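You operate a simulated robot arm through the tools that you are given. There is no shell and no other tool.

You are at the controls of a simulated robot arm. One attempt, no reset.

JOB
Wash the brush with the green handle in the glass jar, dab it dry and put it back.
Fine: the brush rack and the jar of water on the finishing bench; all paint out; dab it on the folded blue towel by the jar; back in the same slot; lid back on the jar. The other brushes in the rack stay.

It is judged by the outcome, as a careful person would: the job done as asked, and still so three seconds after it is handed in. It fails if anything else is knocked over, pushed out of place, dropped, spilled or broken. A push-on lid holds only when it is set on centred and level and pressed home; a screw cap is set on level and turned clockwise until tight. Flat cloth is picked up by pressing the open fingertips on it (5 to 10 N) and closing them slowly along it; thin cloth reads only 2 to 8 mm in the jaws.

ROBOT AND FRAMES
A 6-joint arm with a two-finger parallel gripper, fixed in place. Base frame: the origin is on the floor under the middle of its stand, x ahead of it, y to its left, z up; the work surface is at about z = 0.88. Readings come in m, degrees, newtons and seconds.
With the tool pointing down near the work surface it reaches from about 0.24 to 0.64 m from the base axis. Its first joint turns from -66.0 to 66.0 degrees. Payload 2.7 kg.
The TCP is the grasp point between the finger pads, 0.023 m short of the fingertips. In the tool frame z runs along the fingers and y along their closing line. The gripper opens to 0.094 m. The fingers are 0.038 m wide and 0.01 m thick; the gripper's body (0.054 by 0.096 m) begins 0.039 m behind the TCP.
Orientation is that of the tool frame in the base frame, as [roll, pitch, yaw] about the fixed x, y, z axes, in that order (R = Rz(yaw) Ry(pitch) Rx(roll)). With the fingers straight down and closing along the base's y, the tool's x points along the base's -x, its y along +y and its z along -z.

CONTROLS
- The arm moves only by the tool arm_command. Its argument "series" is a list of rows, each a list of 3 entries, a list of its own where there are three numbers: the finger opening in m, from 0 to 0.094, then the shift along the tool's x, y, z in units of 20 mm (1.0 is 20 mm), then the turn, a rotation vector about the tool's x, y, z in units of 8 degrees (1.0 is 8 degrees). In form: [[jaw, [dx, dy, dz], [ax, ay, az]], ...]. A call has 1 to 20 rows; each row shifts and turns the commanded pose from where the row before left it, along the tool's axes as they then stand. A call with a number of a shift or a turn outside -1 to 1 is refused whole. A row lasts 0.2 s, in which the tool goes at most 0.05 m and 8.6 degrees; a call with a longer step from one row to the next is refused whole, and so is a gripper value outside its range. Where a pose cannot be reached the arm comes as near as it can. A force on the tool above 40 N (or 10 N above the force at the start of the call, whichever is more), or a blocked arm, ends the call early, and 0.2 s more pass. The fingers move at their own pace (about 0.045 m/s each) and stop on an object; they squeeze with about 42 N. The grip force told is the motor's: it shows also when the fingers shut on nothing. Time passes only in rows, and 0.2 s behind the last, so rows that do not move let the fingers close. The reply holds the time, the measured pose of the TCP, the force on the tool along the base axes, the opening and the grip force, in the units named above and with some noise, with the torque about the TCP (base axes, N m) and any sound that the robot's microphone picked up.
- Cameras (640 x 400 px; columns grow to the right, rows downward): "scene" is fixed at [0.061, -0.4196, 1.4199]; the picture's right is [0.90, -0.43, 0.00], its down [-0.19, -0.40, -0.90] and it looks along [0.39, 0.81, -0.44] (base axes); focal length 340 px, centre (320, 200). "wrist" rides on the gripper at [0.086, 0.016, -0.075] in the tool frame; the picture's right is [-0.18, 0.98, 0.00], its down [-0.58, -0.11, -0.81] and it looks along [-0.79, -0.15, 0.59] (tool axes); focal length 243 px, centre (320, 200). There is no depth. A picture from a camera that has moved, and an enlarged one, comes with that camera's place and axes in the base frame and with its lens.
- camera(camera): a new picture of that camera. No time passes.
- inspect(camera, box): a new picture of the part [left, top, right, bottom] of that camera's present view, enlarged. No time passes.
- finish_job(): hands the job in; it is judged then, once.

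Nothing tells you positions but the pictures and the camera data. Unless the task says otherwise, let go and move clear before handing in.

The tools are called after ">>>" as a command line: name --argument value ..., lists and objects as JSON in quotes. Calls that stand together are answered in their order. arm_command: Moves the arm, as the interface text tells. Its arguments: {"type":"object","properties":{"series":{"type":"array","items":{"type":"array"}}},"required":["series"]} The other tools are called the same way: camera (camera) takes a picture; inspect (camera, box) takes an enlarged picture of a part of a camera's view; finish_job () hands the job in.

At the start:

```text
t: 0.0
eef_pos: [0.2663, 0.2434, 1.2666]
tool_rot: [179.9, 0.1, -180.0]
force: [0.0, -0.2, 0.2]
torque: [-0.01, -0.02, -0.02]
gripper_width: 0.0939
finger_force: 0.0
```

scene: 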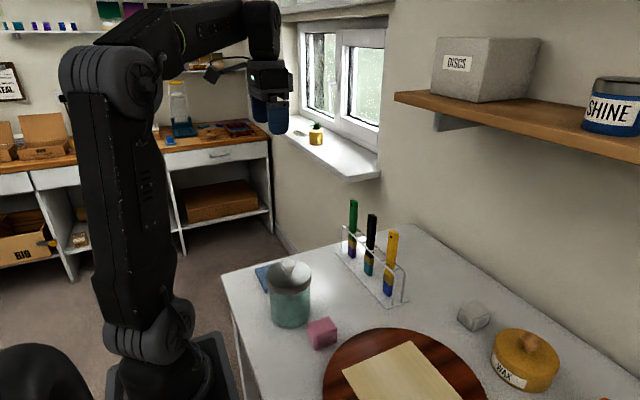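
wrist: 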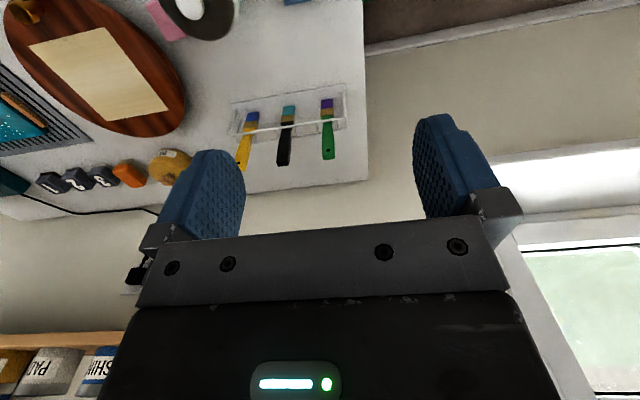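

I see a bench with a glass jar with a lid, a blue towel behind it, and a rack holding three brushes (green, black, yellow handles). I'll take closer pictures before moving.

>>> inspect --camera "scene" --box '[220, 180, 430, 350]'

>>> inspect --camera "wrist" --box '[140, 0, 380, 200]'

>>> inspect --camera "scene" --box '[320, 190, 420, 310]'

```text
2.35 times, centred on (325, 265) of scene
camera zoom: at [0.061, -0.4196, 1.4199], right [0.9, -0.43, 0.0], down [-0.19, -0.4, -0.9], along [0.39, 0.81, -0.44], focal length 801 px, centre (308, 47)
```

zoom: 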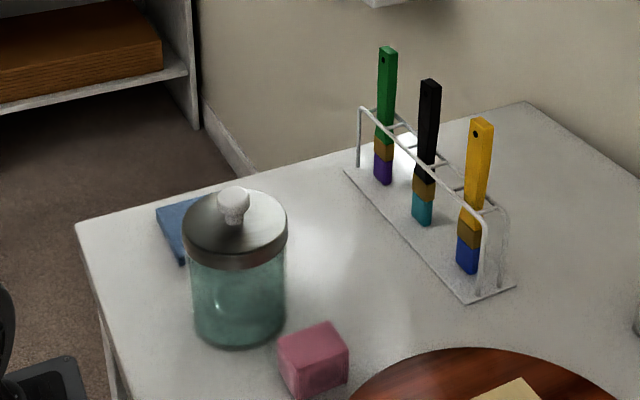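

```text
2.00 times, centred on (260, 100) of wrist
camera zoom: at [0.1792, 0.2567, 1.3414], right [0.18, 0.98, 0.0], down [0.58, -0.11, 0.81], along [0.79, -0.15, -0.59], focal length 485 px, centre (440, 400)
```

zoom: 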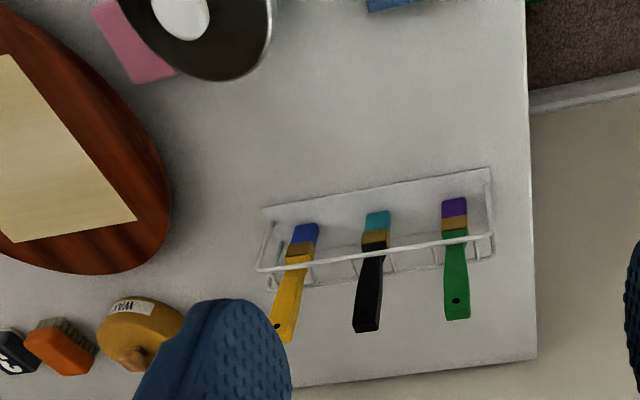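

```text
3.33 times, centred on (370, 250) of scene
camera zoom: at [0.061, -0.4196, 1.4199], right [0.9, -0.43, 0.0], down [-0.19, -0.4, -0.9], along [0.39, 0.81, -0.44], focal length 1134 px, centre (153, 33)
```

zoom: 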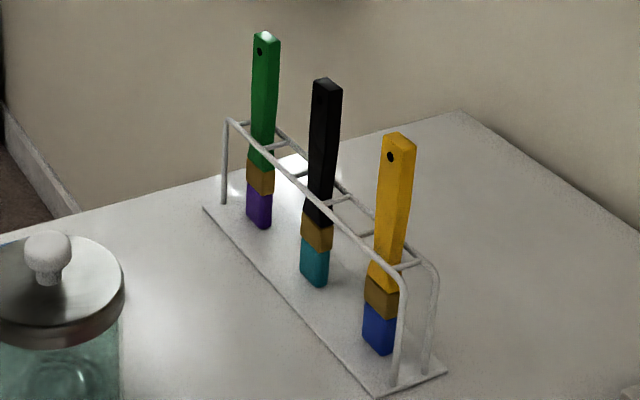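

The table is at z≈0.88; the rack runs along y at about x 0.43–0.49, with the green brush upright at about (0.459, 0.218) and its top near z 1.05. The jar is around (0.24, 0.10) with the towel beyond it. I'll tilt the wrist to look down at the jar and towel.

>>> arm_command --series '[[0.094, [0, -1, 0], [0, 0.95, 0]], [0.094, [0, -1, 0], [0, 0.95, 0]], [0.094, [0, -1, 0], [0, 0.95, 0]], [0.094, [0, -1, 0], [0, 0.95, 0]], [0.094, [0, 0, 0], [0, 0, 0]]]'

>>> camera --camera "wrist"

```text
t: 1.2
eef_pos: [0.2565, 0.1648, 1.2324]
tool_rot: [179.7, -30.3, 180.0]
force: [-0.7, -0.1, 0.0]
torque: [-0.03, 0.02, 0.01]
gripper_width: 0.0939
finger_force: 0.0
out of reach, approached as far as the arm can: row 4
```

```text
taken
camera wrist: at [0.2194, 0.1801, 1.3394], right [0.16, 0.98, -0.09], down [0.91, -0.11, 0.4], along [0.39, -0.15, -0.91], focal length 243 px, centre (320, 200)
```

wrist: 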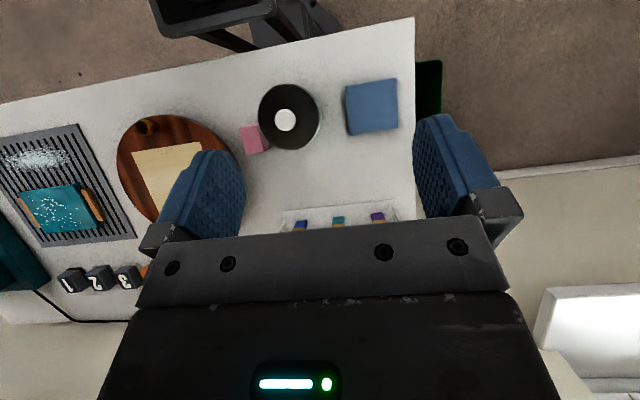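

The tilted view shows the jar with its dark lid and white knob, the folded towel to its left, a pink sponge, a round board and a tray. I'll enlarge it to measure.

>>> inspect --camera "wrist" --box '[230, 60, 450, 197.5]'

>>> inspect --camera "wrist" --box '[0, 10, 260, 280]'

>>> inspect --camera "scene" --box '[240, 240, 350, 350]'

>>> camera --camera "scene"

```text
2.91 times, centred on (340, 129) of wrist
camera zoom: at [0.2194, 0.1801, 1.3394], right [0.16, 0.98, -0.09], down [0.91, -0.11, 0.4], along [0.39, -0.15, -0.91], focal length 706 px, centre (262, 407)
```

zoom: 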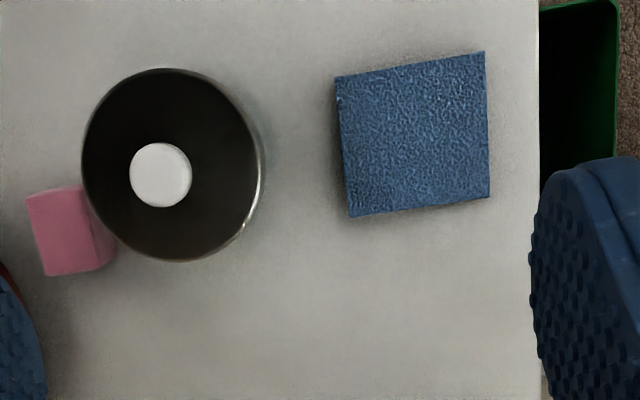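

```text
1.48 times, centred on (130, 145) of wrist
camera zoom: at [0.2194, 0.1801, 1.3394], right [0.16, 0.98, -0.09], down [0.91, -0.11, 0.4], along [0.39, -0.15, -0.91], focal length 359 px, centre (602, 282)
```

zoom: 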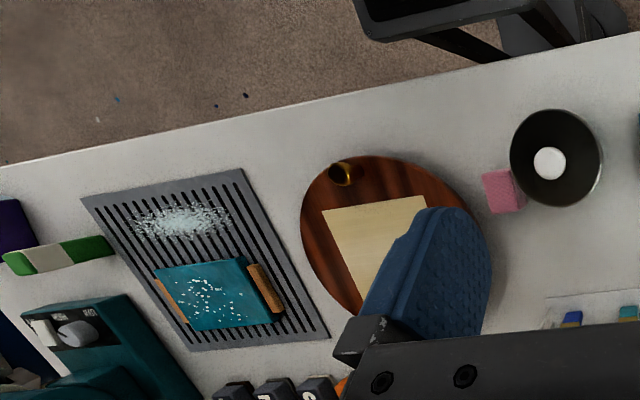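

```text
3.64 times, centred on (295, 295) of scene
camera zoom: at [0.061, -0.4196, 1.4199], right [0.9, -0.43, 0.0], down [-0.19, -0.4, -0.9], along [0.39, 0.81, -0.44], focal length 1238 px, centre (411, -146)
```

zoom: 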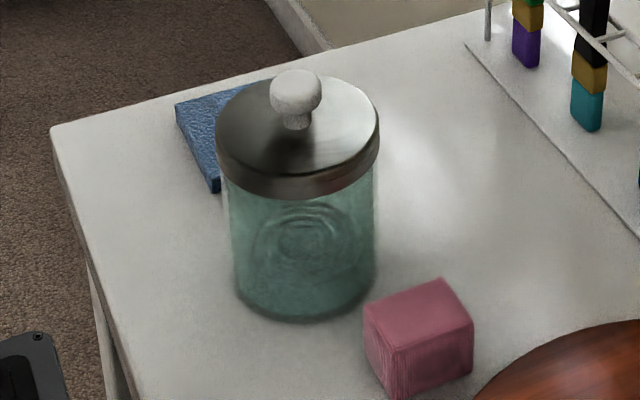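

```text
taken
```

scene: 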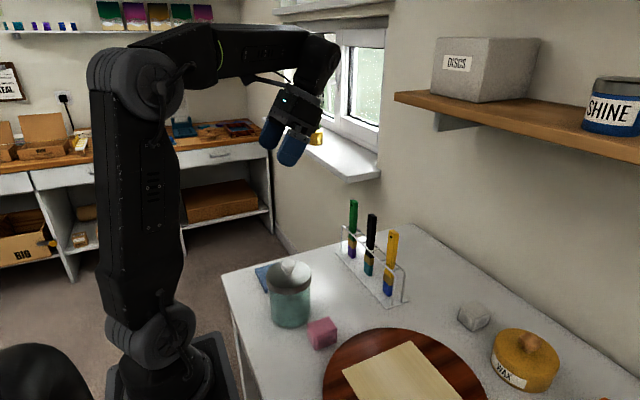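

The jar centre is at about (0.240, 0.099) with the lid top near z 0.987 and knob head near z 1.015. The towel spans x 0.21–0.29 and y 0.18–0.265. Clear space for the lid is between the jar and the rack. I'll level the tool and move toward the jar.

>>> arm_command --series '[[0.094, [0, 0, 0], [0, -0.95, 0]], [0.094, [0, 0, 0], [0, -0.95, 0]], [0.094, [0, 0, 0], [0, -0.95, 0]], [0.094, [0, 0, 0], [0, -0.95, 0]], [0.094, [0, 0, 0], [0, 0, 0]]]'

```text
t: 2.4
eef_pos: [0.2569, 0.1644, 1.2327]
tool_rot: [179.9, 0.2, -180.0]
force: [0.3, -0.1, 0.6]
torque: [-0.02, 0.01, -0.02]
gripper_width: 0.0939
finger_force: 0.0
```

The tool is level again. I'll go down to just above the lid knob and check alignment.

>>> arm_command --series '[[0.06, [0.1, -0.4, 0.95], [0, 0, 0]], [0.06, [0.1, -0.4, 0.95], [0, 0, 0]], [0.06, [0.1, -0.4, 0.95], [0, 0, 0]], [0.06, [0.1, -0.4, 0.95], [0, 0, 0]], [0.06, [0.1, -0.4, 0.95], [0, 0, 0]], [0.06, [0.1, -0.4, 0.95], [0, 0, 0]], [0.06, [0.1, -0.4, 0.95], [0, 0, 0]], [0.06, [0.12, -0.42, 0.95], [0, 0, 0]], [0.06, [0, 0, 0], [0, 0, 0]]]'

>>> camera --camera "wrist"

>>> inspect --camera "scene" --box '[230, 200, 350, 340]'

```text
t: 4.4
eef_pos: [0.2404, 0.1009, 1.0812]
tool_rot: [179.9, 0.1, -179.9]
force: [-0.7, -0.5, -0.1]
torque: [0.03, -0.01, -0.03]
gripper_width: 0.0601
finger_force: 0.1
```

```text
taken
camera wrist: at [0.1538, 0.1166, 1.1546], right [0.18, 0.98, 0.0], down [0.58, -0.11, 0.81], along [0.79, -0.15, -0.59], focal length 243 px, centre (320, 200)
```

wrist: 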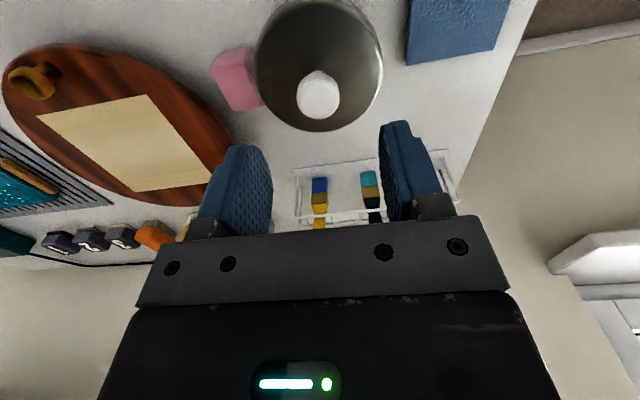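

```text
2.86 times, centred on (290, 270) of scene
camera zoom: at [0.061, -0.4196, 1.4199], right [0.9, -0.43, 0.0], down [-0.19, -0.4, -0.9], along [0.39, 0.81, -0.44], focal length 972 px, centre (406, 0)
```

zoom: 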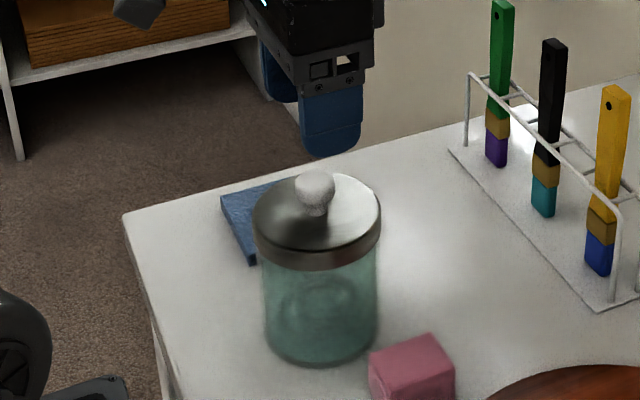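

The knob is centred between the open fingers at about (0.239, 0.100). I'll descend around it and close.

>>> arm_command --series '[[0.06, [0, 0, 0.8], [0, 0, 0]], [0.06, [0, 0, 0.8], [0, 0, 0]], [0.06, [0, 0.0, 0.8], [0, 0, 0]], [0.06, [0, 0, 0.7], [0, 0, 0]], [0.06, [0, 0, 0], [0, 0, 0]]]'

>>> camera --camera "wrist"

>>> inspect --camera "scene" --box '[240, 220, 340, 320]'

```text
t: 5.6
eef_pos: [0.2403, 0.1002, 1.0193]
tool_rot: [179.9, 0.2, -179.9]
force: [0.5, -0.9, 0.2]
torque: [-0.01, -0.03, 0.03]
gripper_width: 0.0601
finger_force: 0.1
```

```text
taken
camera wrist: at [0.1542, 0.1163, 1.0922], right [0.18, 0.98, 0.0], down [0.58, -0.11, 0.81], along [0.79, -0.15, -0.59], focal length 243 px, centre (320, 200)
```

wrist: 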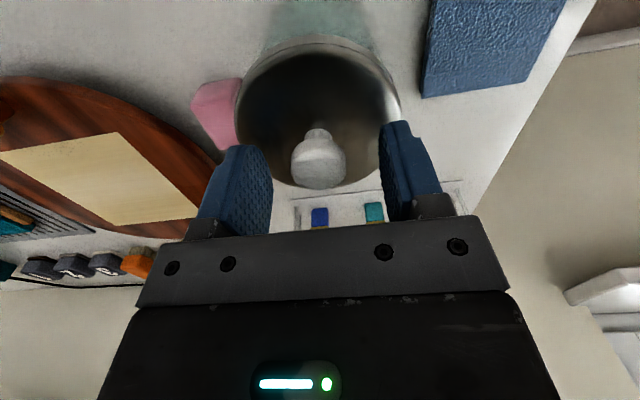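

```text
4.00 times, centred on (290, 270) of scene
camera zoom: at [0.061, -0.4196, 1.4199], right [0.9, -0.43, 0.0], down [-0.19, -0.4, -0.9], along [0.39, 0.81, -0.44], focal length 1361 px, centre (440, -80)
```

zoom: 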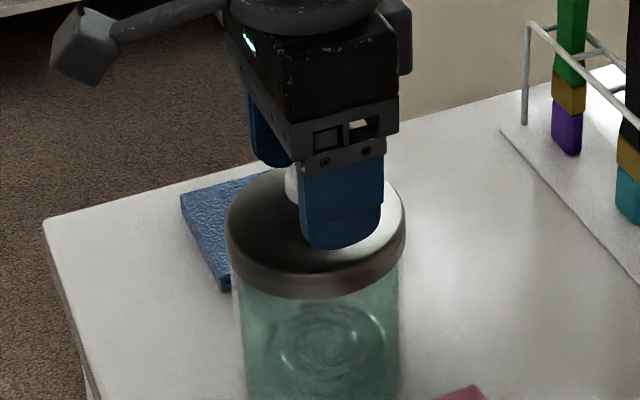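

The knob head sits between the pads, slightly below the grasp point. I'll lower 3 mm and close on it.

>>> arm_command --series '[[0.06, [0, 0, 0.17], [0, 0, 0]], [0.02, [0, 0, 0], [0, 0, 0]], [0.01, [0, 0, 0], [0, 0, 0]], [0.01, [0, 0, 0], [0, 0, 0]], [0.01, [0, 0, 0], [0, 0, 0]]]'

```text
t: 6.8
eef_pos: [0.2412, 0.0997, 1.0159]
tool_rot: [180.0, 0.1, -179.9]
force: [0.3, -1.8, 0.4]
torque: [-0.06, 0.0, 0.03]
gripper_width: 0.0259
finger_force: 41.9
```

The knob is gripped (26 mm). I'll lift gently and watch the force to learn if the lid is push-on or screwed.

>>> arm_command --series '[[0.01, [0, 0, -0.1], [0, 0, 0]], [0.01, [0, 0, -0.1], [0, 0, 0]]]'

>>> inspect --camera "scene" --box '[240, 220, 340, 320]'

```text
t: 7.4
eef_pos: [0.2401, 0.0997, 1.019]
tool_rot: [180.0, 0.1, -180.0]
force: [-0.1, 0.7, -0.8]
torque: [0.0, -0.02, -0.01]
gripper_width: 0.0261
finger_force: 42.1
heard: snap
```

```text
4.00 times, centred on (290, 270) of scene
camera zoom: at [0.061, -0.4196, 1.4199], right [0.9, -0.43, 0.0], down [-0.19, -0.4, -0.9], along [0.39, 0.81, -0.44], focal length 1361 px, centre (440, -80)
```

zoom: 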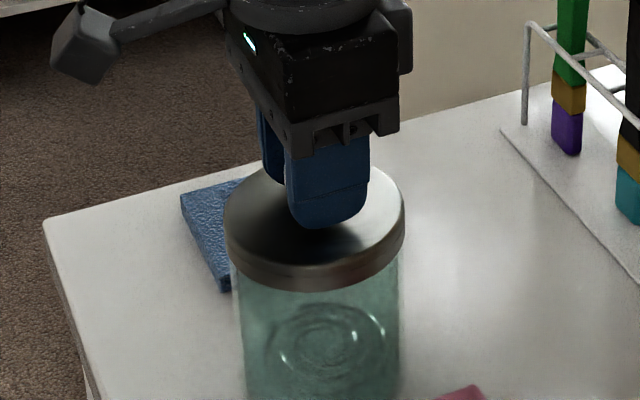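

A snap: the push-on lid has come free (seated height was TCP z = 1.016 at about (0.2405, 0.0998)). I'll lift it straight up.

>>> arm_command --series '[[0.01, [0, 0, -0.2], [0, 0, 0]], [0.01, [0, 0, -0.4], [0, 0, 0]], [0.01, [0, 0, -0.6], [0, 0, 0]], [0.01, [0, 0, -0.8], [0, 0, 0]], [0.01, [0, 0, -0.8], [0, 0, 0]], [0.01, [0, 0, -0.4], [0, 0, 0]], [0.01, [0, 0, 0], [0, 0, 0]]]'

>>> inspect --camera "scene" --box '[230, 180, 390, 340]'

>>> camera --camera "wrist"

```text
t: 9.0
eef_pos: [0.2408, 0.1016, 1.0836]
tool_rot: [179.9, 0.1, -179.9]
force: [-0.3, 0.8, 0.2]
torque: [-0.02, -0.01, 0.01]
gripper_width: 0.0258
finger_force: 42.2
```

```text
2.50 times, centred on (310, 260) of scene
camera zoom: at [0.061, -0.4196, 1.4199], right [0.9, -0.43, 0.0], down [-0.19, -0.4, -0.9], along [0.39, 0.81, -0.44], focal length 851 px, centre (345, 50)
```

zoom: 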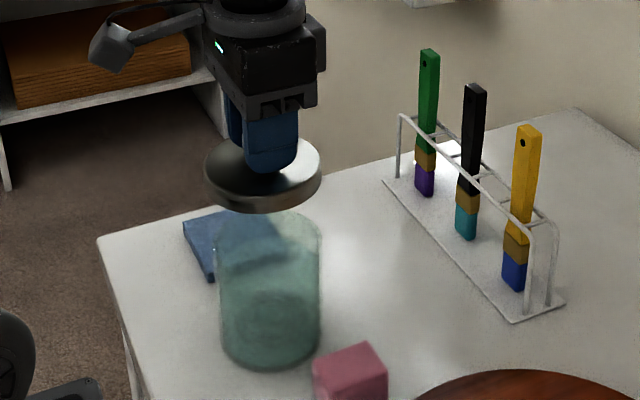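

```text
taken
camera wrist: at [0.1534, 0.1157, 1.1571], right [0.18, 0.98, 0.0], down [0.58, -0.11, 0.81], along [0.79, -0.15, -0.59], focal length 243 px, centre (320, 200)
```

wrist: 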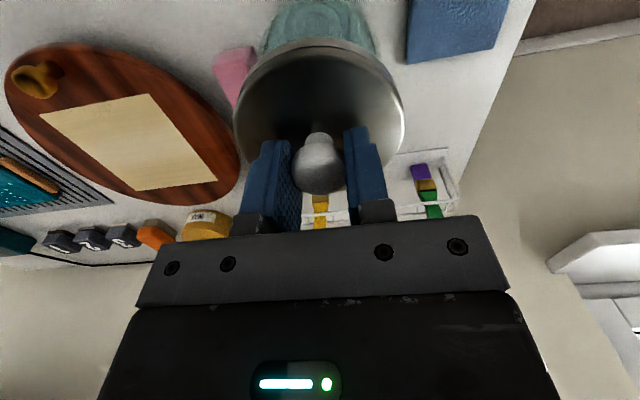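

The lid is free and level. I'll carry it to the clear patch at about (0.36, 0.12) and lower it toward the table.

>>> arm_command --series '[[0.01, [-0.4, 0.1, 0], [0, 0, 0]], [0.01, [-0.8, 0.15, 0], [0, 0, 0]], [0.01, [-0.9, 0.15, 0], [0, 0, 0]], [0.01, [-0.9, 0.15, 0], [0, 0, 0]], [0.01, [-0.9, 0.15, 0], [0, 0, 0]], [0.01, [-0.9, 0.15, 0], [0, 0, 0]], [0.01, [-0.7, 0.1, 0], [0, 0, 0]], [0.01, [-0.4, 0, 0], [0, 0, 0]], [0.01, [0, 0, 0.5], [0, 0, 0]], [0.01, [0, 0, 0.9], [0, 0, 0]], [0.01, [0, 0, 0.9], [0, 0, 0]], [0.01, [0, 0, 0.9], [0, 0, 0]], [0.01, [0, 0, 0.9], [0, 0, 0]], [0.01, [0, 0, 0.9], [0, 0, 0]], [0.01, [0, 0, 0.9], [0, 0, 0]], [0.01, [0, 0, 0.7], [0, 0, 0]], [0.01, [0, 0, 0], [0, 0, 0]]]'

>>> inspect --camera "scene" --box '[230, 180, 430, 340]'

>>> camera --camera "wrist"

```text
t: 12.6
eef_pos: [0.3584, 0.119, 0.9512]
tool_rot: [179.9, 0.1, -179.9]
force: [-0.9, 1.4, -1.0]
torque: [-0.01, 0.02, -0.03]
gripper_width: 0.0259
finger_force: 41.7
```

```text
2.50 times, centred on (330, 260) of scene
camera zoom: at [0.061, -0.4196, 1.4199], right [0.9, -0.43, 0.0], down [-0.19, -0.4, -0.9], along [0.39, 0.81, -0.44], focal length 851 px, centre (295, 50)
```

zoom: 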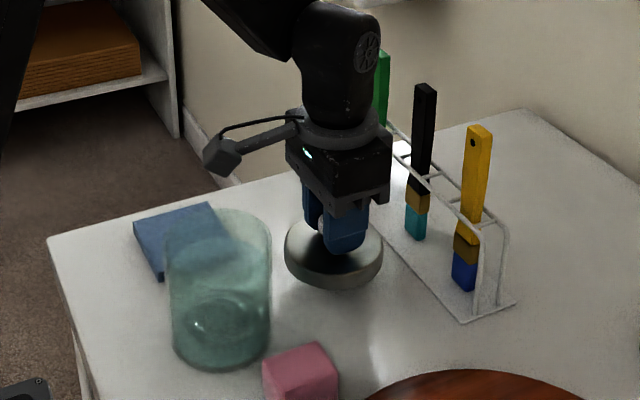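

```text
taken
camera wrist: at [0.2715, 0.1353, 1.0248], right [0.18, 0.98, 0.0], down [0.58, -0.11, 0.81], along [0.79, -0.15, -0.59], focal length 243 px, centre (320, 200)
```

wrist: 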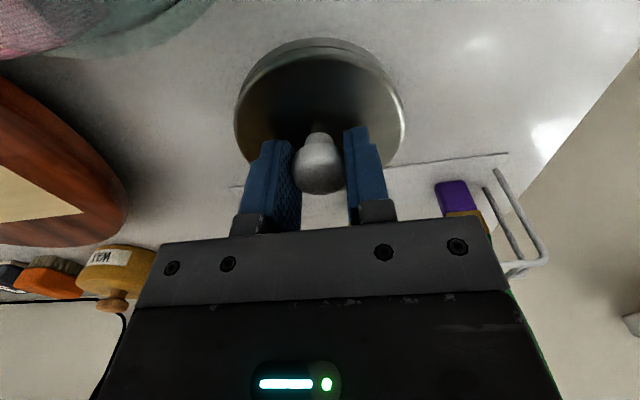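

The lid hovers about 2 cm over the table. I'll lower in small steps until it touches.

>>> arm_command --series '[[0.01, [0, 0, 0.3], [0, 0, 0]], [0.01, [0, 0, 0.2], [0, 0, 0]], [0.01, [0, 0, 0.15], [0, 0, 0]], [0.01, [0, 0, 0.1], [0, 0, 0]]]'

```text
t: 13.6
eef_pos: [0.3582, 0.1193, 0.9362]
tool_rot: [179.9, 0.1, -180.0]
force: [0.2, 0.3, -0.5]
torque: [-0.03, 0.01, 0.02]
gripper_width: 0.0257
finger_force: 42.0
```

>>> arm_command --series '[[0.01, [0, 0, 0.1], [0, 0, 0]], [0.01, [0, 0, 0.1], [0, 0, 0]], [0.01, [0, 0, 0.05], [0, 0, 0]]]'

>>> inspect --camera "scene" --box '[290, 230, 370, 310]'

```text
t: 14.4
eef_pos: [0.3573, 0.1196, 0.9321]
tool_rot: [179.9, 0.1, -179.9]
force: [-0.5, 0.3, -0.4]
torque: [0.0, 0.0, -0.04]
gripper_width: 0.0256
finger_force: 42.5
```

```text
5.00 times, centred on (330, 270) of scene
camera zoom: at [0.061, -0.4196, 1.4199], right [0.9, -0.43, 0.0], down [-0.19, -0.4, -0.9], along [0.39, 0.81, -0.44], focal length 1702 px, centre (270, -150)
```

zoom: 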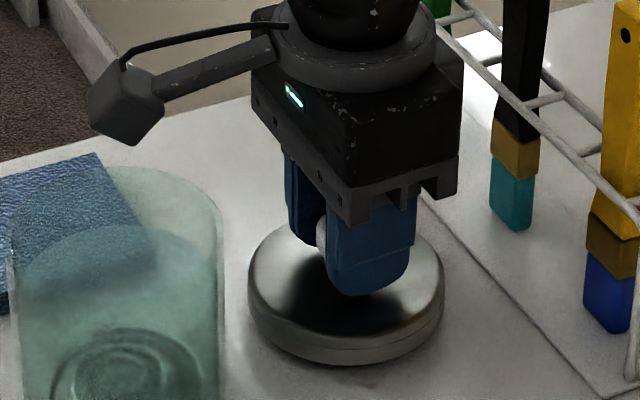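

No contact yet; I'll continue down gently.

>>> arm_command --series '[[0.01, [0, 0, 0.1], [0, 0, 0]], [0.01, [0, 0, 0.1], [0, 0, 0]], [0.01, [0, 0, 0.1], [0, 0, 0]]]'

```text
t: 15.2
eef_pos: [0.3581, 0.1193, 0.9254]
tool_rot: [179.9, 0.1, -180.0]
force: [0.5, -0.1, -0.5]
torque: [-0.01, -0.03, -0.02]
gripper_width: 0.0258
finger_force: 41.9
```

>>> arm_command --series '[[0.01, [0, 0, 0.08], [0, 0, 0]], [0.01, [0, 0, 0.08], [0, 0, 0]]]'

>>> inspect --camera "scene" --box '[290, 230, 370, 310]'

```text
t: 15.8
eef_pos: [0.3584, 0.1205, 0.9238]
tool_rot: [179.8, 0.2, 180.0]
force: [0.3, -0.2, -0.4]
torque: [0.01, 0.01, 0.0]
gripper_width: 0.0256
finger_force: 41.9
```

```text
5.00 times, centred on (330, 270) of scene
camera zoom: at [0.061, -0.4196, 1.4199], right [0.9, -0.43, 0.0], down [-0.19, -0.4, -0.9], along [0.39, 0.81, -0.44], focal length 1702 px, centre (270, -150)
```

zoom: 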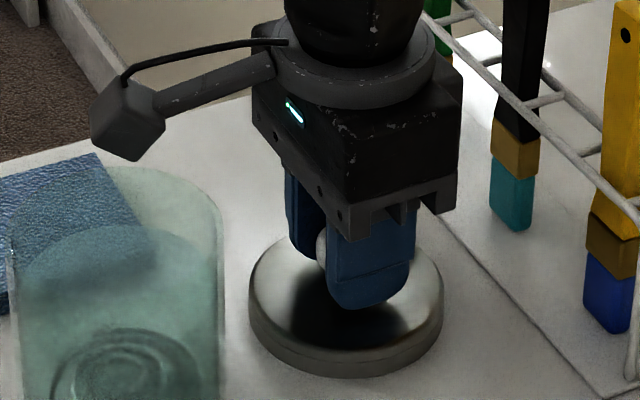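

Still no contact force; I'll keep going in small steps.

>>> arm_command --series '[[0.01, [0, 0, 0.07], [0, 0, 0]], [0.01, [0, 0, 0.07], [0, 0, 0]]]'

```text
t: 16.4
eef_pos: [0.3586, 0.1204, 0.9198]
tool_rot: [180.0, 0.1, 179.9]
force: [-0.6, 0.5, -0.9]
torque: [0.0, -0.03, -0.02]
gripper_width: 0.0261
finger_force: 41.9
```

>>> arm_command --series '[[0.01, [0, 0, 0.07], [0, 0, 0]], [0.01, [0, 0, 0.07], [0, 0, 0]]]'

>>> inspect --camera "scene" --box '[290, 230, 370, 310]'

```text
t: 17.0
eef_pos: [0.3583, 0.1184, 0.916]
tool_rot: [180.0, 0.1, 179.9]
force: [-0.6, 0.6, -0.3]
torque: [0.01, 0.02, -0.01]
gripper_width: 0.0257
finger_force: 42.4
```

```text
5.00 times, centred on (330, 270) of scene
camera zoom: at [0.061, -0.4196, 1.4199], right [0.9, -0.43, 0.0], down [-0.19, -0.4, -0.9], along [0.39, 0.81, -0.44], focal length 1702 px, centre (270, -150)
```

zoom: 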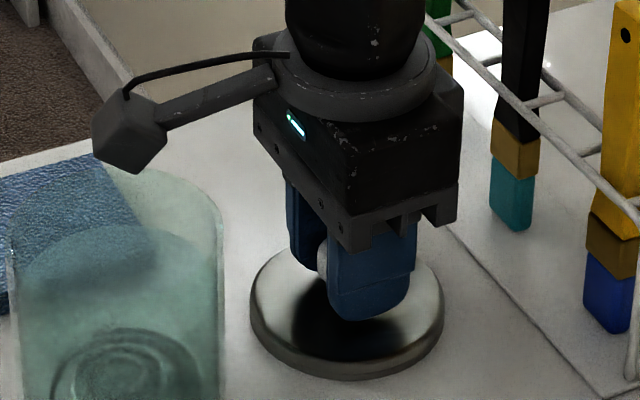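

The lid bottom looks nearly on the table now. I'll continue in 1 mm steps.

>>> arm_command --series '[[0.01, [0, 0, 0.05], [0, 0, 0]], [0.01, [0, 0, 0.05], [0, 0, 0]]]'

>>> inspect --camera "scene" --box '[290, 230, 370, 310]'

>>> camera --camera "wrist"

```text
t: 17.6
eef_pos: [0.3589, 0.1199, 0.9159]
tool_rot: [179.9, 0.2, -179.9]
force: [-0.5, -2.2, 14.8]
torque: [0.33, 1.41, 0.19]
gripper_width: 0.0256
finger_force: 42.1
```

```text
5.00 times, centred on (330, 270) of scene
camera zoom: at [0.0608, -0.4197, 1.4199], right [0.9, -0.43, 0.0], down [-0.19, -0.4, -0.9], along [0.39, 0.81, -0.44], focal length 1702 px, centre (270, -150)
```

zoom: 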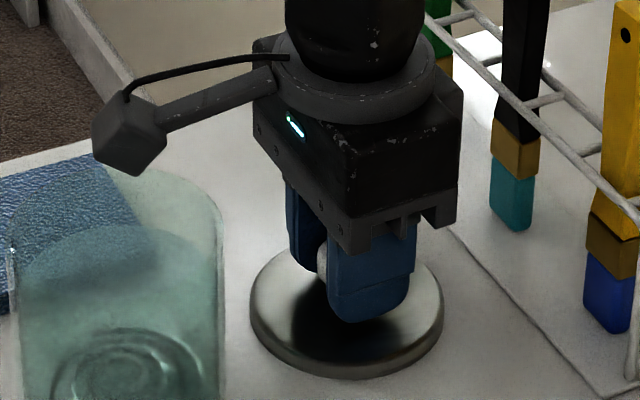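

```text
taken
camera wrist: at [0.2721, 0.1352, 0.9889], right [0.18, 0.98, 0.0], down [0.58, -0.11, 0.81], along [0.79, -0.15, -0.59], focal length 243 px, centre (320, 200)
```

wrist: 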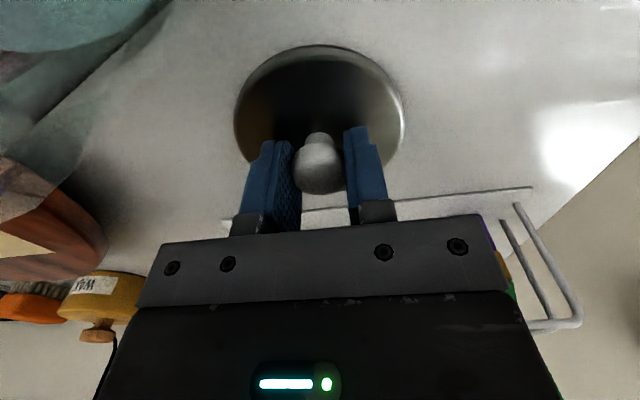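

A contact of 14.8 N with a torque that points to the camera side: the wrist camera housing is touching the jar's rim, not the lid touching the table. I'll back straight up immediately and check the jar.

>>> arm_command --series '[[0.01, [0, 0, -0.3], [0, 0, 0]], [0.01, [0, 0, -0.8], [0, 0, 0]], [0.01, [0, 0, -0.9], [0, 0, 0]]]'

>>> inspect --camera "scene" --box '[230, 200, 390, 340]'

>>> camera --camera "wrist"

```text
t: 18.4
eef_pos: [0.3579, 0.1213, 0.9546]
tool_rot: [179.9, 0.1, -179.9]
force: [0.5, 0.3, -0.4]
torque: [-0.01, 0.0, -0.01]
gripper_width: 0.0259
finger_force: 41.5
```

```text
2.86 times, centred on (310, 270) of scene
camera zoom: at [0.061, -0.4196, 1.4199], right [0.9, -0.43, 0.0], down [-0.19, -0.4, -0.9], along [0.39, 0.81, -0.44], focal length 972 px, centre (349, 0)
```

zoom: 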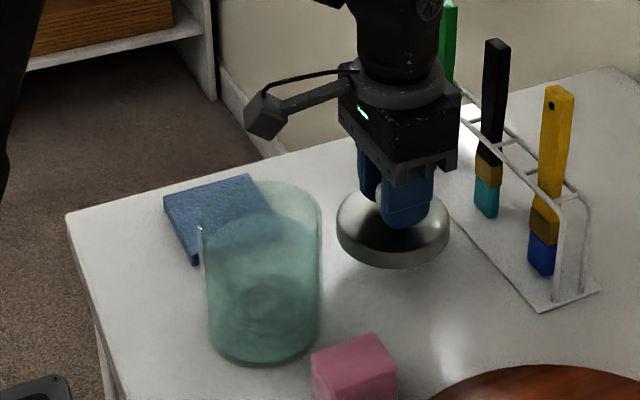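

```text
taken
camera wrist: at [0.2721, 0.1359, 1.0286], right [0.18, 0.98, 0.0], down [0.58, -0.11, 0.81], along [0.79, -0.15, -0.59], focal length 243 px, centre (320, 200)
```

wrist: 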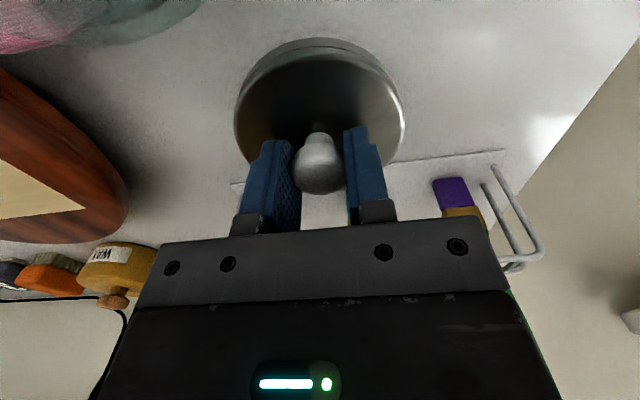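

The jar hasn't moved. I'll shift the lid to about (0.36, 0.207), so the camera housing hangs over the towel side clear of the jar, then lower it again.

>>> arm_command --series '[[0.01, [0, 0.4, -0.2], [0, 0, 0]], [0.01, [0, 0.8, 0], [0, 0, 0]], [0.01, [0, 0.9, 0], [0, 0, 0]], [0.01, [0, 0.9, 0], [0, 0, 0]], [0.01, [0, 0.8, 0], [0, 0, 0]], [0.01, [0, 0.5, 0.0], [0, 0, 0]], [0.01, [0, 0, 0.8], [0, 0, 0]], [0.01, [0, 0, 0.8], [0, 0, 0]], [0.01, [0, 0, 0.2], [0, 0, 0]]]'

>>> inspect --camera "scene" --box '[270, 210, 370, 310]'

>>> camera --camera "wrist"

```text
t: 20.4
eef_pos: [0.3588, 0.2064, 0.9216]
tool_rot: [179.9, 0.1, 180.0]
force: [0.5, -0.2, 0.5]
torque: [0.0, 0.02, -0.03]
gripper_width: 0.0259
finger_force: 42.1
```

```text
4.00 times, centred on (320, 260) of scene
camera zoom: at [0.061, -0.4196, 1.4199], right [0.9, -0.43, 0.0], down [-0.19, -0.4, -0.9], along [0.39, 0.81, -0.44], focal length 1361 px, centre (320, -40)
```

zoom: 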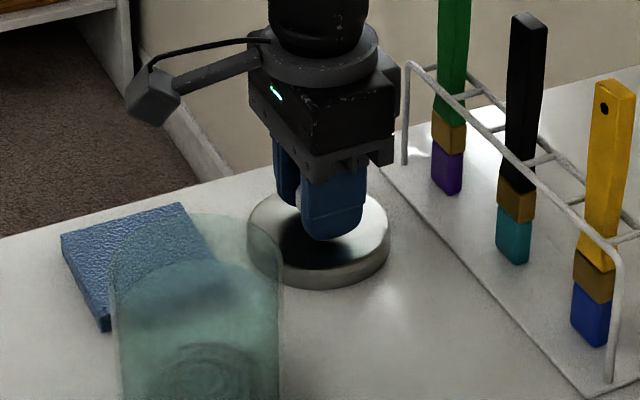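

```text
taken
camera wrist: at [0.2732, 0.2213, 0.9962], right [0.18, 0.98, 0.0], down [0.58, -0.11, 0.81], along [0.79, -0.15, -0.59], focal length 243 px, centre (320, 200)
```

wrist: 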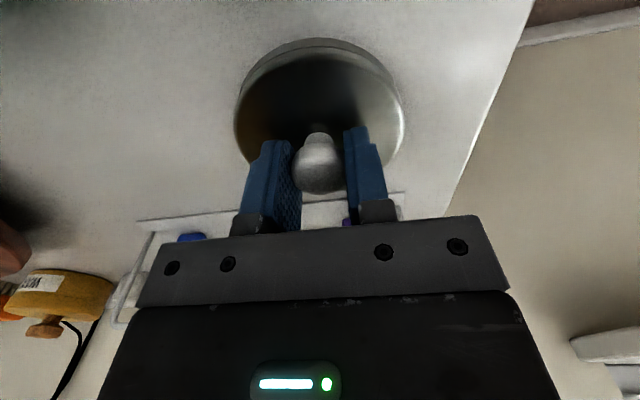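

The camera housing is clear of everything now. I'll lower in small steps until the lid touches the table.

>>> arm_command --series '[[0.01, [0, 0, 0.1], [0, 0, 0]], [0.01, [0, 0, 0.1], [0, 0, 0]]]'

>>> arm_command --series '[[0.01, [0, 0, 0.06], [0, 0, 0]], [0.01, [0, 0, 0.06], [0, 0, 0]]]'

```text
t: 21.0
eef_pos: [0.3593, 0.2048, 0.9177]
tool_rot: [180.0, 0.0, -180.0]
force: [-0.3, -0.3, -0.5]
torque: [-0.01, 0.04, 0.03]
gripper_width: 0.0262
finger_force: 42.3
```

```text
t: 21.6
eef_pos: [0.3582, 0.2069, 0.9156]
tool_rot: [179.9, 0.1, 180.0]
force: [-0.1, 0.0, -0.3]
torque: [0.0, 0.01, 0.02]
gripper_width: 0.0258
finger_force: 42.1
```

>>> arm_command --series '[[0.01, [0, 0, 0.06], [0, 0, 0]], [0.01, [0, 0, 0.04], [0, 0, 0]]]'

>>> inspect --camera "scene" --box '[280, 220, 360, 300]'

```text
t: 22.2
eef_pos: [0.3585, 0.2058, 0.9148]
tool_rot: [179.8, 0.2, 179.9]
force: [-1.6, -1.9, 11.5]
torque: [0.39, 0.2, 0.09]
gripper_width: 0.0258
finger_force: 41.6
```

```text
5.00 times, centred on (320, 260) of scene
camera zoom: at [0.0608, -0.4198, 1.4199], right [0.9, -0.43, 0.0], down [-0.19, -0.4, -0.9], along [0.39, 0.81, -0.44], focal length 1702 px, centre (320, -100)
```

zoom: 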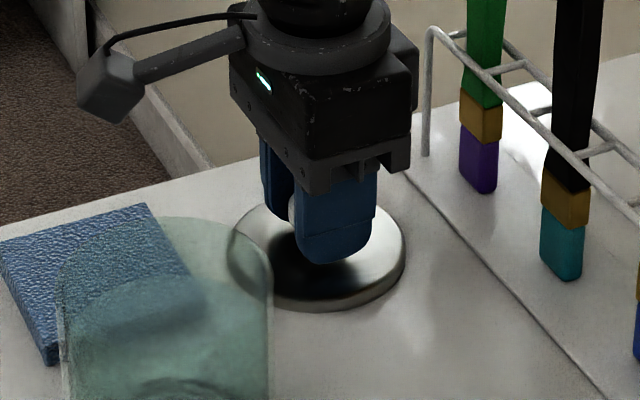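

The lid is resting on the table (11.5 N, little torque). I'll open and rise clear.

>>> arm_command --series '[[0.03, [0, 0, -0.02], [0, 0, 0]], [0.045, [0, 0, 0], [0, 0, 0]], [0.06, [0, 0, 0], [0, 0, 0]], [0.06, [0, 0, 0], [0, 0, 0]], [0.06, [0, 0, -0.5], [0, 0, 0]], [0.06, [0, 0, -0.9], [0, 0, 0]], [0.06, [0, 0, -0.9], [0, 0, 0]], [0.06, [0, 0, -0.9], [0, 0, 0]], [0.06, [0, 0, 0], [0, 0, 0]]]'

>>> camera --camera "wrist"

>>> inspect --camera "scene" --box '[230, 180, 390, 340]'

```text
t: 24.2
eef_pos: [0.3585, 0.2041, 0.9781]
tool_rot: [179.9, 0.1, 179.9]
force: [-0.3, -0.1, 0.7]
torque: [0.01, 0.02, 0.01]
gripper_width: 0.0601
finger_force: 0.0
```

```text
taken
camera wrist: at [0.2717, 0.2203, 1.0523], right [0.18, 0.98, 0.0], down [0.58, -0.11, 0.81], along [0.79, -0.15, -0.59], focal length 243 px, centre (320, 200)
```

wrist: 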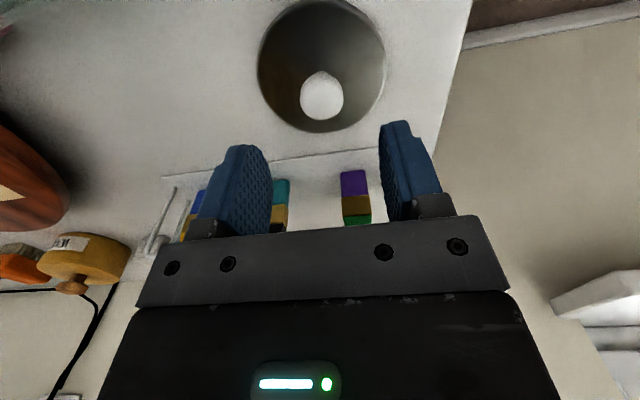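

```text
2.50 times, centred on (310, 260) of scene
camera zoom: at [0.061, -0.4196, 1.4199], right [0.9, -0.43, 0.0], down [-0.19, -0.4, -0.9], along [0.39, 0.81, -0.44], focal length 851 px, centre (345, 50)
```

zoom: 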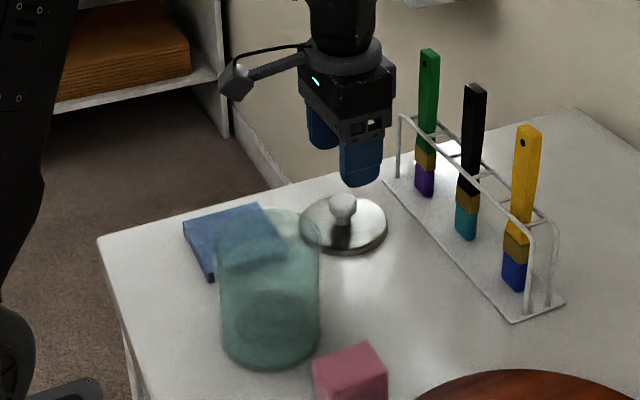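

The lid rests flat on the table, and everything else is in place. Next I'll rise and approach the green brush, stopping short to measure it.

>>> arm_command --series '[[0.06, [0, 0, -1], [0, 0, 0]], [0.06, [0, 0, -1], [0, 0, 0]], [0.06, [0, 0, -1], [0, 0, 0]], [0.06, [0, 0, -1], [0, 0, 0]], [0.06, [0, 0, -1], [0, 0, 0]], [0.06, [0, 0, -1], [0, 0, 0]], [0.06, [0, 0, -1], [0, 0, 0]], [0.06, [-0.7, 0.35, 0], [0, 0, 0]], [0.06, [-0.7, 0.3, 0], [0, 0, 0]], [0.06, [-0.7, 0, 0], [0, 0, 0]], [0.06, [0, 0, 0], [0, 0, 0]]]'

>>> camera --camera "wrist"

>>> inspect --camera "wrist" --box '[240, 60, 400, 220]'

>>> inspect --camera "scene" --box '[310, 140, 410, 300]'

```text
t: 26.6
eef_pos: [0.4006, 0.2187, 1.1185]
tool_rot: [-180.0, 0.0, -179.9]
force: [0.1, 0.4, 0.3]
torque: [-0.01, 0.02, -0.02]
gripper_width: 0.0598
finger_force: 0.0
```

```text
taken
camera wrist: at [0.3141, 0.2345, 1.1924], right [0.18, 0.98, 0.0], down [0.58, -0.11, 0.81], along [0.79, -0.15, -0.59], focal length 243 px, centre (320, 200)
```

wrist: 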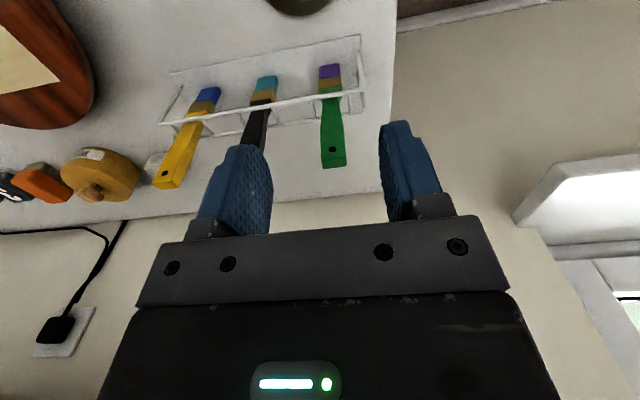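

```text
2.50 times, centred on (320, 140) of wrist
camera zoom: at [0.3141, 0.2345, 1.1924], right [0.18, 0.98, 0.0], down [0.58, -0.11, 0.81], along [0.79, -0.15, -0.59], focal length 606 px, centre (320, 350)
```

zoom: 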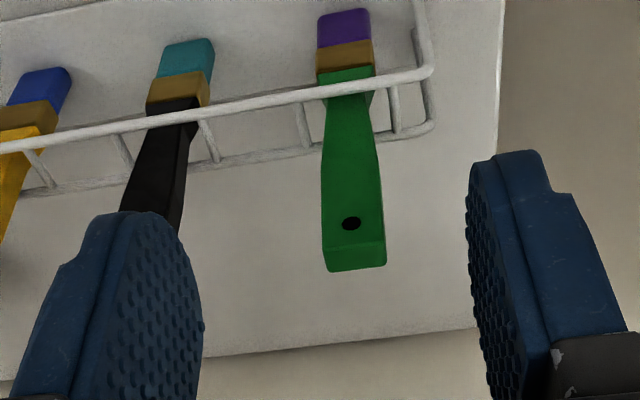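

```text
2.50 times, centred on (360, 220) of scene
camera zoom: at [0.061, -0.4196, 1.4199], right [0.9, -0.43, 0.0], down [-0.19, -0.4, -0.9], along [0.39, 0.81, -0.44], focal length 851 px, centre (220, 150)
```

zoom: 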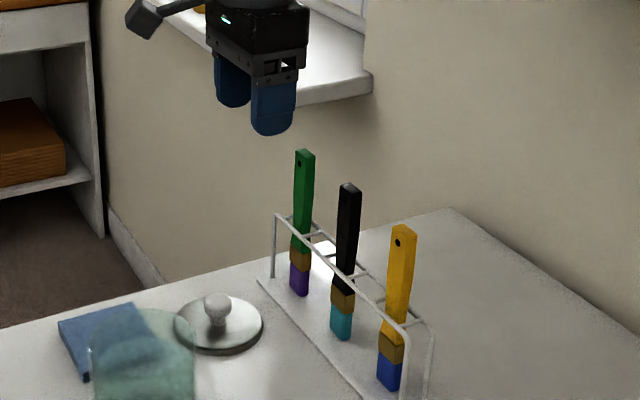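

The green brush is upright with its handle end at about (0.457, 0.219), top z≈1.05. The handle is about 20 mm wide along y and 11 mm thick along x; the slot is roughly 38×23 mm. I'll turn the tool 90° so the fingers close on the flat faces, camera on the free +y side.

>>> arm_command --series '[[0.06, [0, 0, 0], [0, 0, 1]], [0.06, [0, 0, 0], [0, 0, 1]], [0.06, [0, 0, 0], [0, 0, 1]], [0.06, [0, 0, 0], [0, 0, 1]], [0.06, [0, 0, 0], [0, 0, 1]], [0.06, [0, 0, 0], [0, 0, 1]], [0.06, [0, 0, 0], [0, 0, 1]], [0.06, [0, 0, 0], [0, 0, 1]], [0.06, [0, 0, 0], [0, 0, 1]], [0.06, [0, 0, 0], [0, 0, 1]], [0.06, [0, 0, 0], [0, 0, 1]], [0.06, [0, 0, 0], [0, 0, 0.25]], [0.06, [0, 0, 0], [0, 0, 0]]]'

>>> camera --camera "wrist"

>>> camera --camera "scene"

```text
t: 29.4
eef_pos: [0.4002, 0.2174, 1.1189]
tool_rot: [179.9, -0.1, 89.8]
force: [-0.2, -0.5, -0.2]
torque: [0.0, 0.01, -0.04]
gripper_width: 0.06
finger_force: 0.0
```

```text
taken
camera wrist: at [0.4168, 0.3038, 1.1929], right [0.98, -0.19, 0.0], down [-0.11, -0.58, 0.81], along [-0.15, -0.79, -0.59], focal length 243 px, centre (320, 200)
```

wrist: 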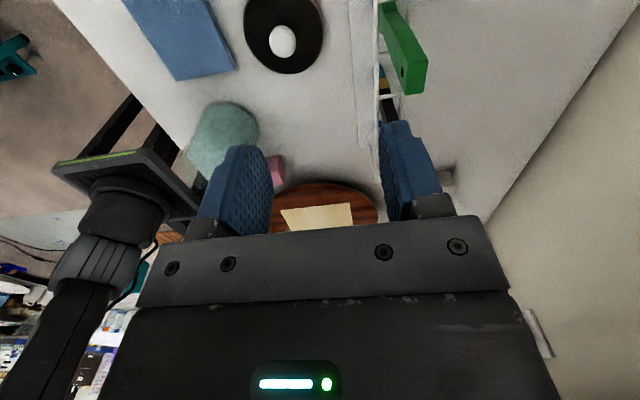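

```text
taken
```

scene: 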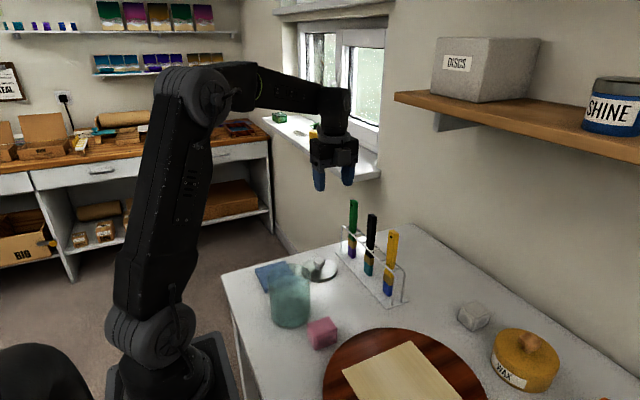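

The turn worked. Now I'll move over the brush and check alignment in both views.

>>> arm_command --series '[[0.05, [0.02, 0.71, 0], [0, 0, 0]], [0.05, [0.02, 0.71, 0], [0, 0, 0]], [0.05, [0.02, 0.71, 0], [0, 0, 0]], [0.05, [0.02, 0.71, 0], [0, 0, 0]], [0.05, [0, 0, 0], [0, 0, 0]]]'

>>> camera --camera "wrist"

>>> inspect --camera "wrist" --box '[240, 0, 400, 220]'

>>> inspect --camera "scene" --box '[310, 140, 410, 300]'

```text
t: 30.6
eef_pos: [0.4577, 0.2204, 1.1197]
tool_rot: [179.9, -0.1, 90.0]
force: [-0.2, -0.2, -0.2]
torque: [0.01, 0.0, -0.01]
gripper_width: 0.05
finger_force: 0.1
```

```text
taken
camera wrist: at [0.4737, 0.3059, 1.1933], right [0.98, -0.18, 0.0], down [-0.11, -0.58, 0.81], along [-0.15, -0.79, -0.59], focal length 243 px, centre (320, 200)
```

wrist: 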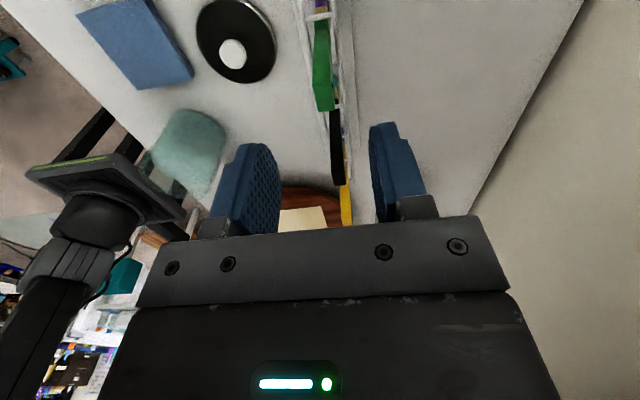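

```text
1.82 times, centred on (320, 110) of wrist
camera zoom: at [0.4737, 0.3059, 1.1933], right [0.98, -0.18, 0.0], down [-0.11, -0.58, 0.81], along [-0.15, -0.79, -0.59], focal length 441 px, centre (320, 364)
```

zoom: 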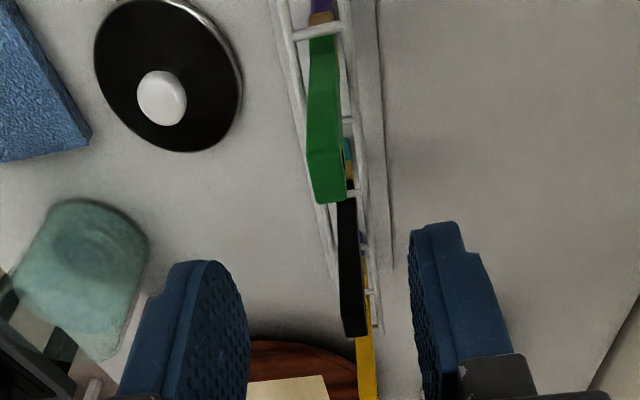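

```text
2.50 times, centred on (360, 220) of scene
camera zoom: at [0.061, -0.4196, 1.4199], right [0.9, -0.43, 0.0], down [-0.19, -0.4, -0.9], along [0.39, 0.81, -0.44], focal length 851 px, centre (220, 150)
```

zoom: 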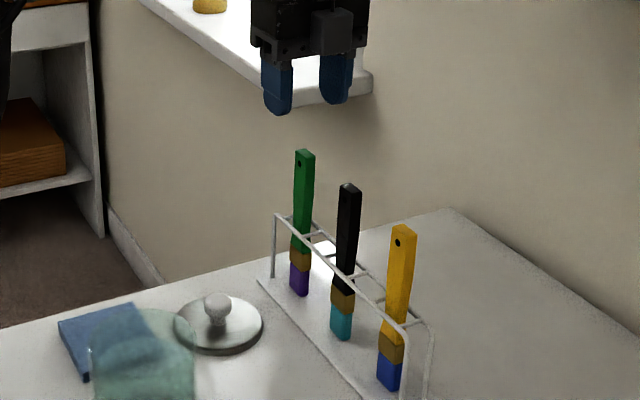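

The brush top is at about (0.461, 0.219, 1.045). I'll shift 3 mm in x and lower partway, then check that the handle is between the pads.

>>> arm_command --series '[[0.05, [-0.07, 0.15, 0], [0, 0, 0]], [0.05, [0, 0, 0.9], [0, 0, 0]], [0.05, [0, 0, 0.9], [0, 0, 0]], [0.05, [0, 0, 0.9], [0, 0, 0]], [0.05, [0, 0, 0.4], [0, 0, 0]], [0.05, [0, 0, 0], [0, 0, 0]]]'

>>> inspect --camera "wrist" --box '[200, 60, 440, 240]'

>>> inspect --camera "scene" --box '[310, 160, 410, 300]'

```text
t: 32.0
eef_pos: [0.4589, 0.2176, 1.0568]
tool_rot: [179.8, -0.1, 90.0]
force: [-0.3, -0.5, -0.4]
torque: [0.01, 0.04, 0.0]
gripper_width: 0.0498
finger_force: 0.1
```

```text
2.22 times, centred on (320, 150) of wrist
camera zoom: at [0.4763, 0.3035, 1.1311], right [0.98, -0.18, 0.0], down [-0.11, -0.58, 0.81], along [-0.15, -0.79, -0.59], focal length 539 px, centre (320, 311)
```

zoom: 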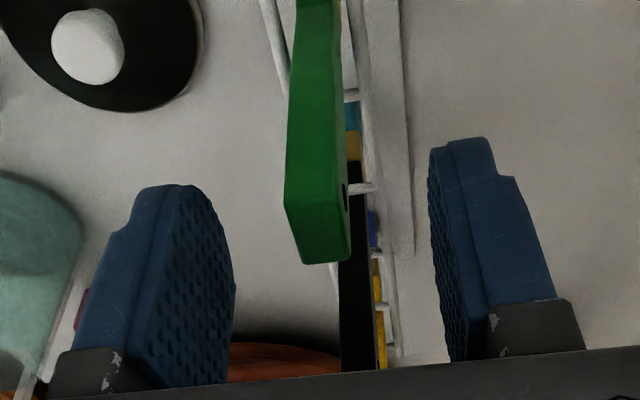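

```text
2.86 times, centred on (360, 230) of scene
camera zoom: at [0.061, -0.4196, 1.4199], right [0.9, -0.43, 0.0], down [-0.19, -0.4, -0.9], along [0.39, 0.81, -0.44], focal length 972 px, centre (206, 114)
```

zoom: 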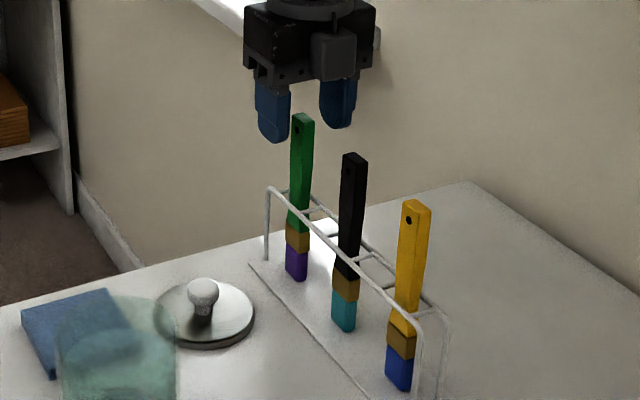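

The handle sits centred between the open pads. I'll lower to z≈1.02 and close.

>>> arm_command --series '[[0.05, [0, 0.05, 0.6], [0, 0, 0]], [0.05, [0, 0, 0.6], [0, 0, 0]], [0.05, [0, 0, 0.6], [0, 0, 0]], [0.05, [0, 0, 0], [0, 0, 0]]]'

>>> inspect --camera "wrist" --box '[200, 60, 440, 240]'

>>> inspect --camera "scene" --box '[310, 160, 410, 300]'

```text
t: 33.0
eef_pos: [0.4611, 0.2186, 1.0202]
tool_rot: [180.0, -0.1, 90.0]
force: [0.1, 0.2, -0.3]
torque: [-0.03, 0.01, 0.02]
gripper_width: 0.05
finger_force: 0.0
```

```text
2.22 times, centred on (320, 150) of wrist
camera zoom: at [0.478, 0.3037, 1.0951], right [0.98, -0.18, 0.0], down [-0.11, -0.58, 0.81], along [-0.15, -0.79, -0.59], focal length 539 px, centre (320, 311)
```

zoom: 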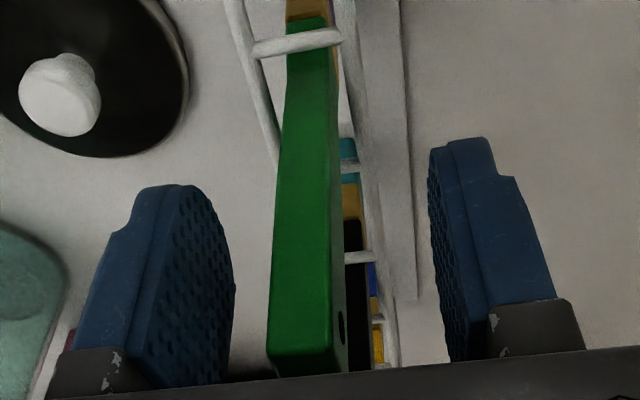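

```text
2.86 times, centred on (360, 230) of scene
camera zoom: at [0.061, -0.4196, 1.4199], right [0.9, -0.43, 0.0], down [-0.19, -0.4, -0.9], along [0.39, 0.81, -0.44], focal length 972 px, centre (206, 114)
```

zoom: 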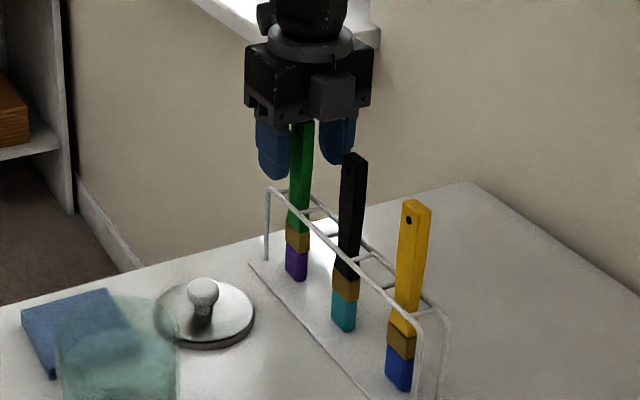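

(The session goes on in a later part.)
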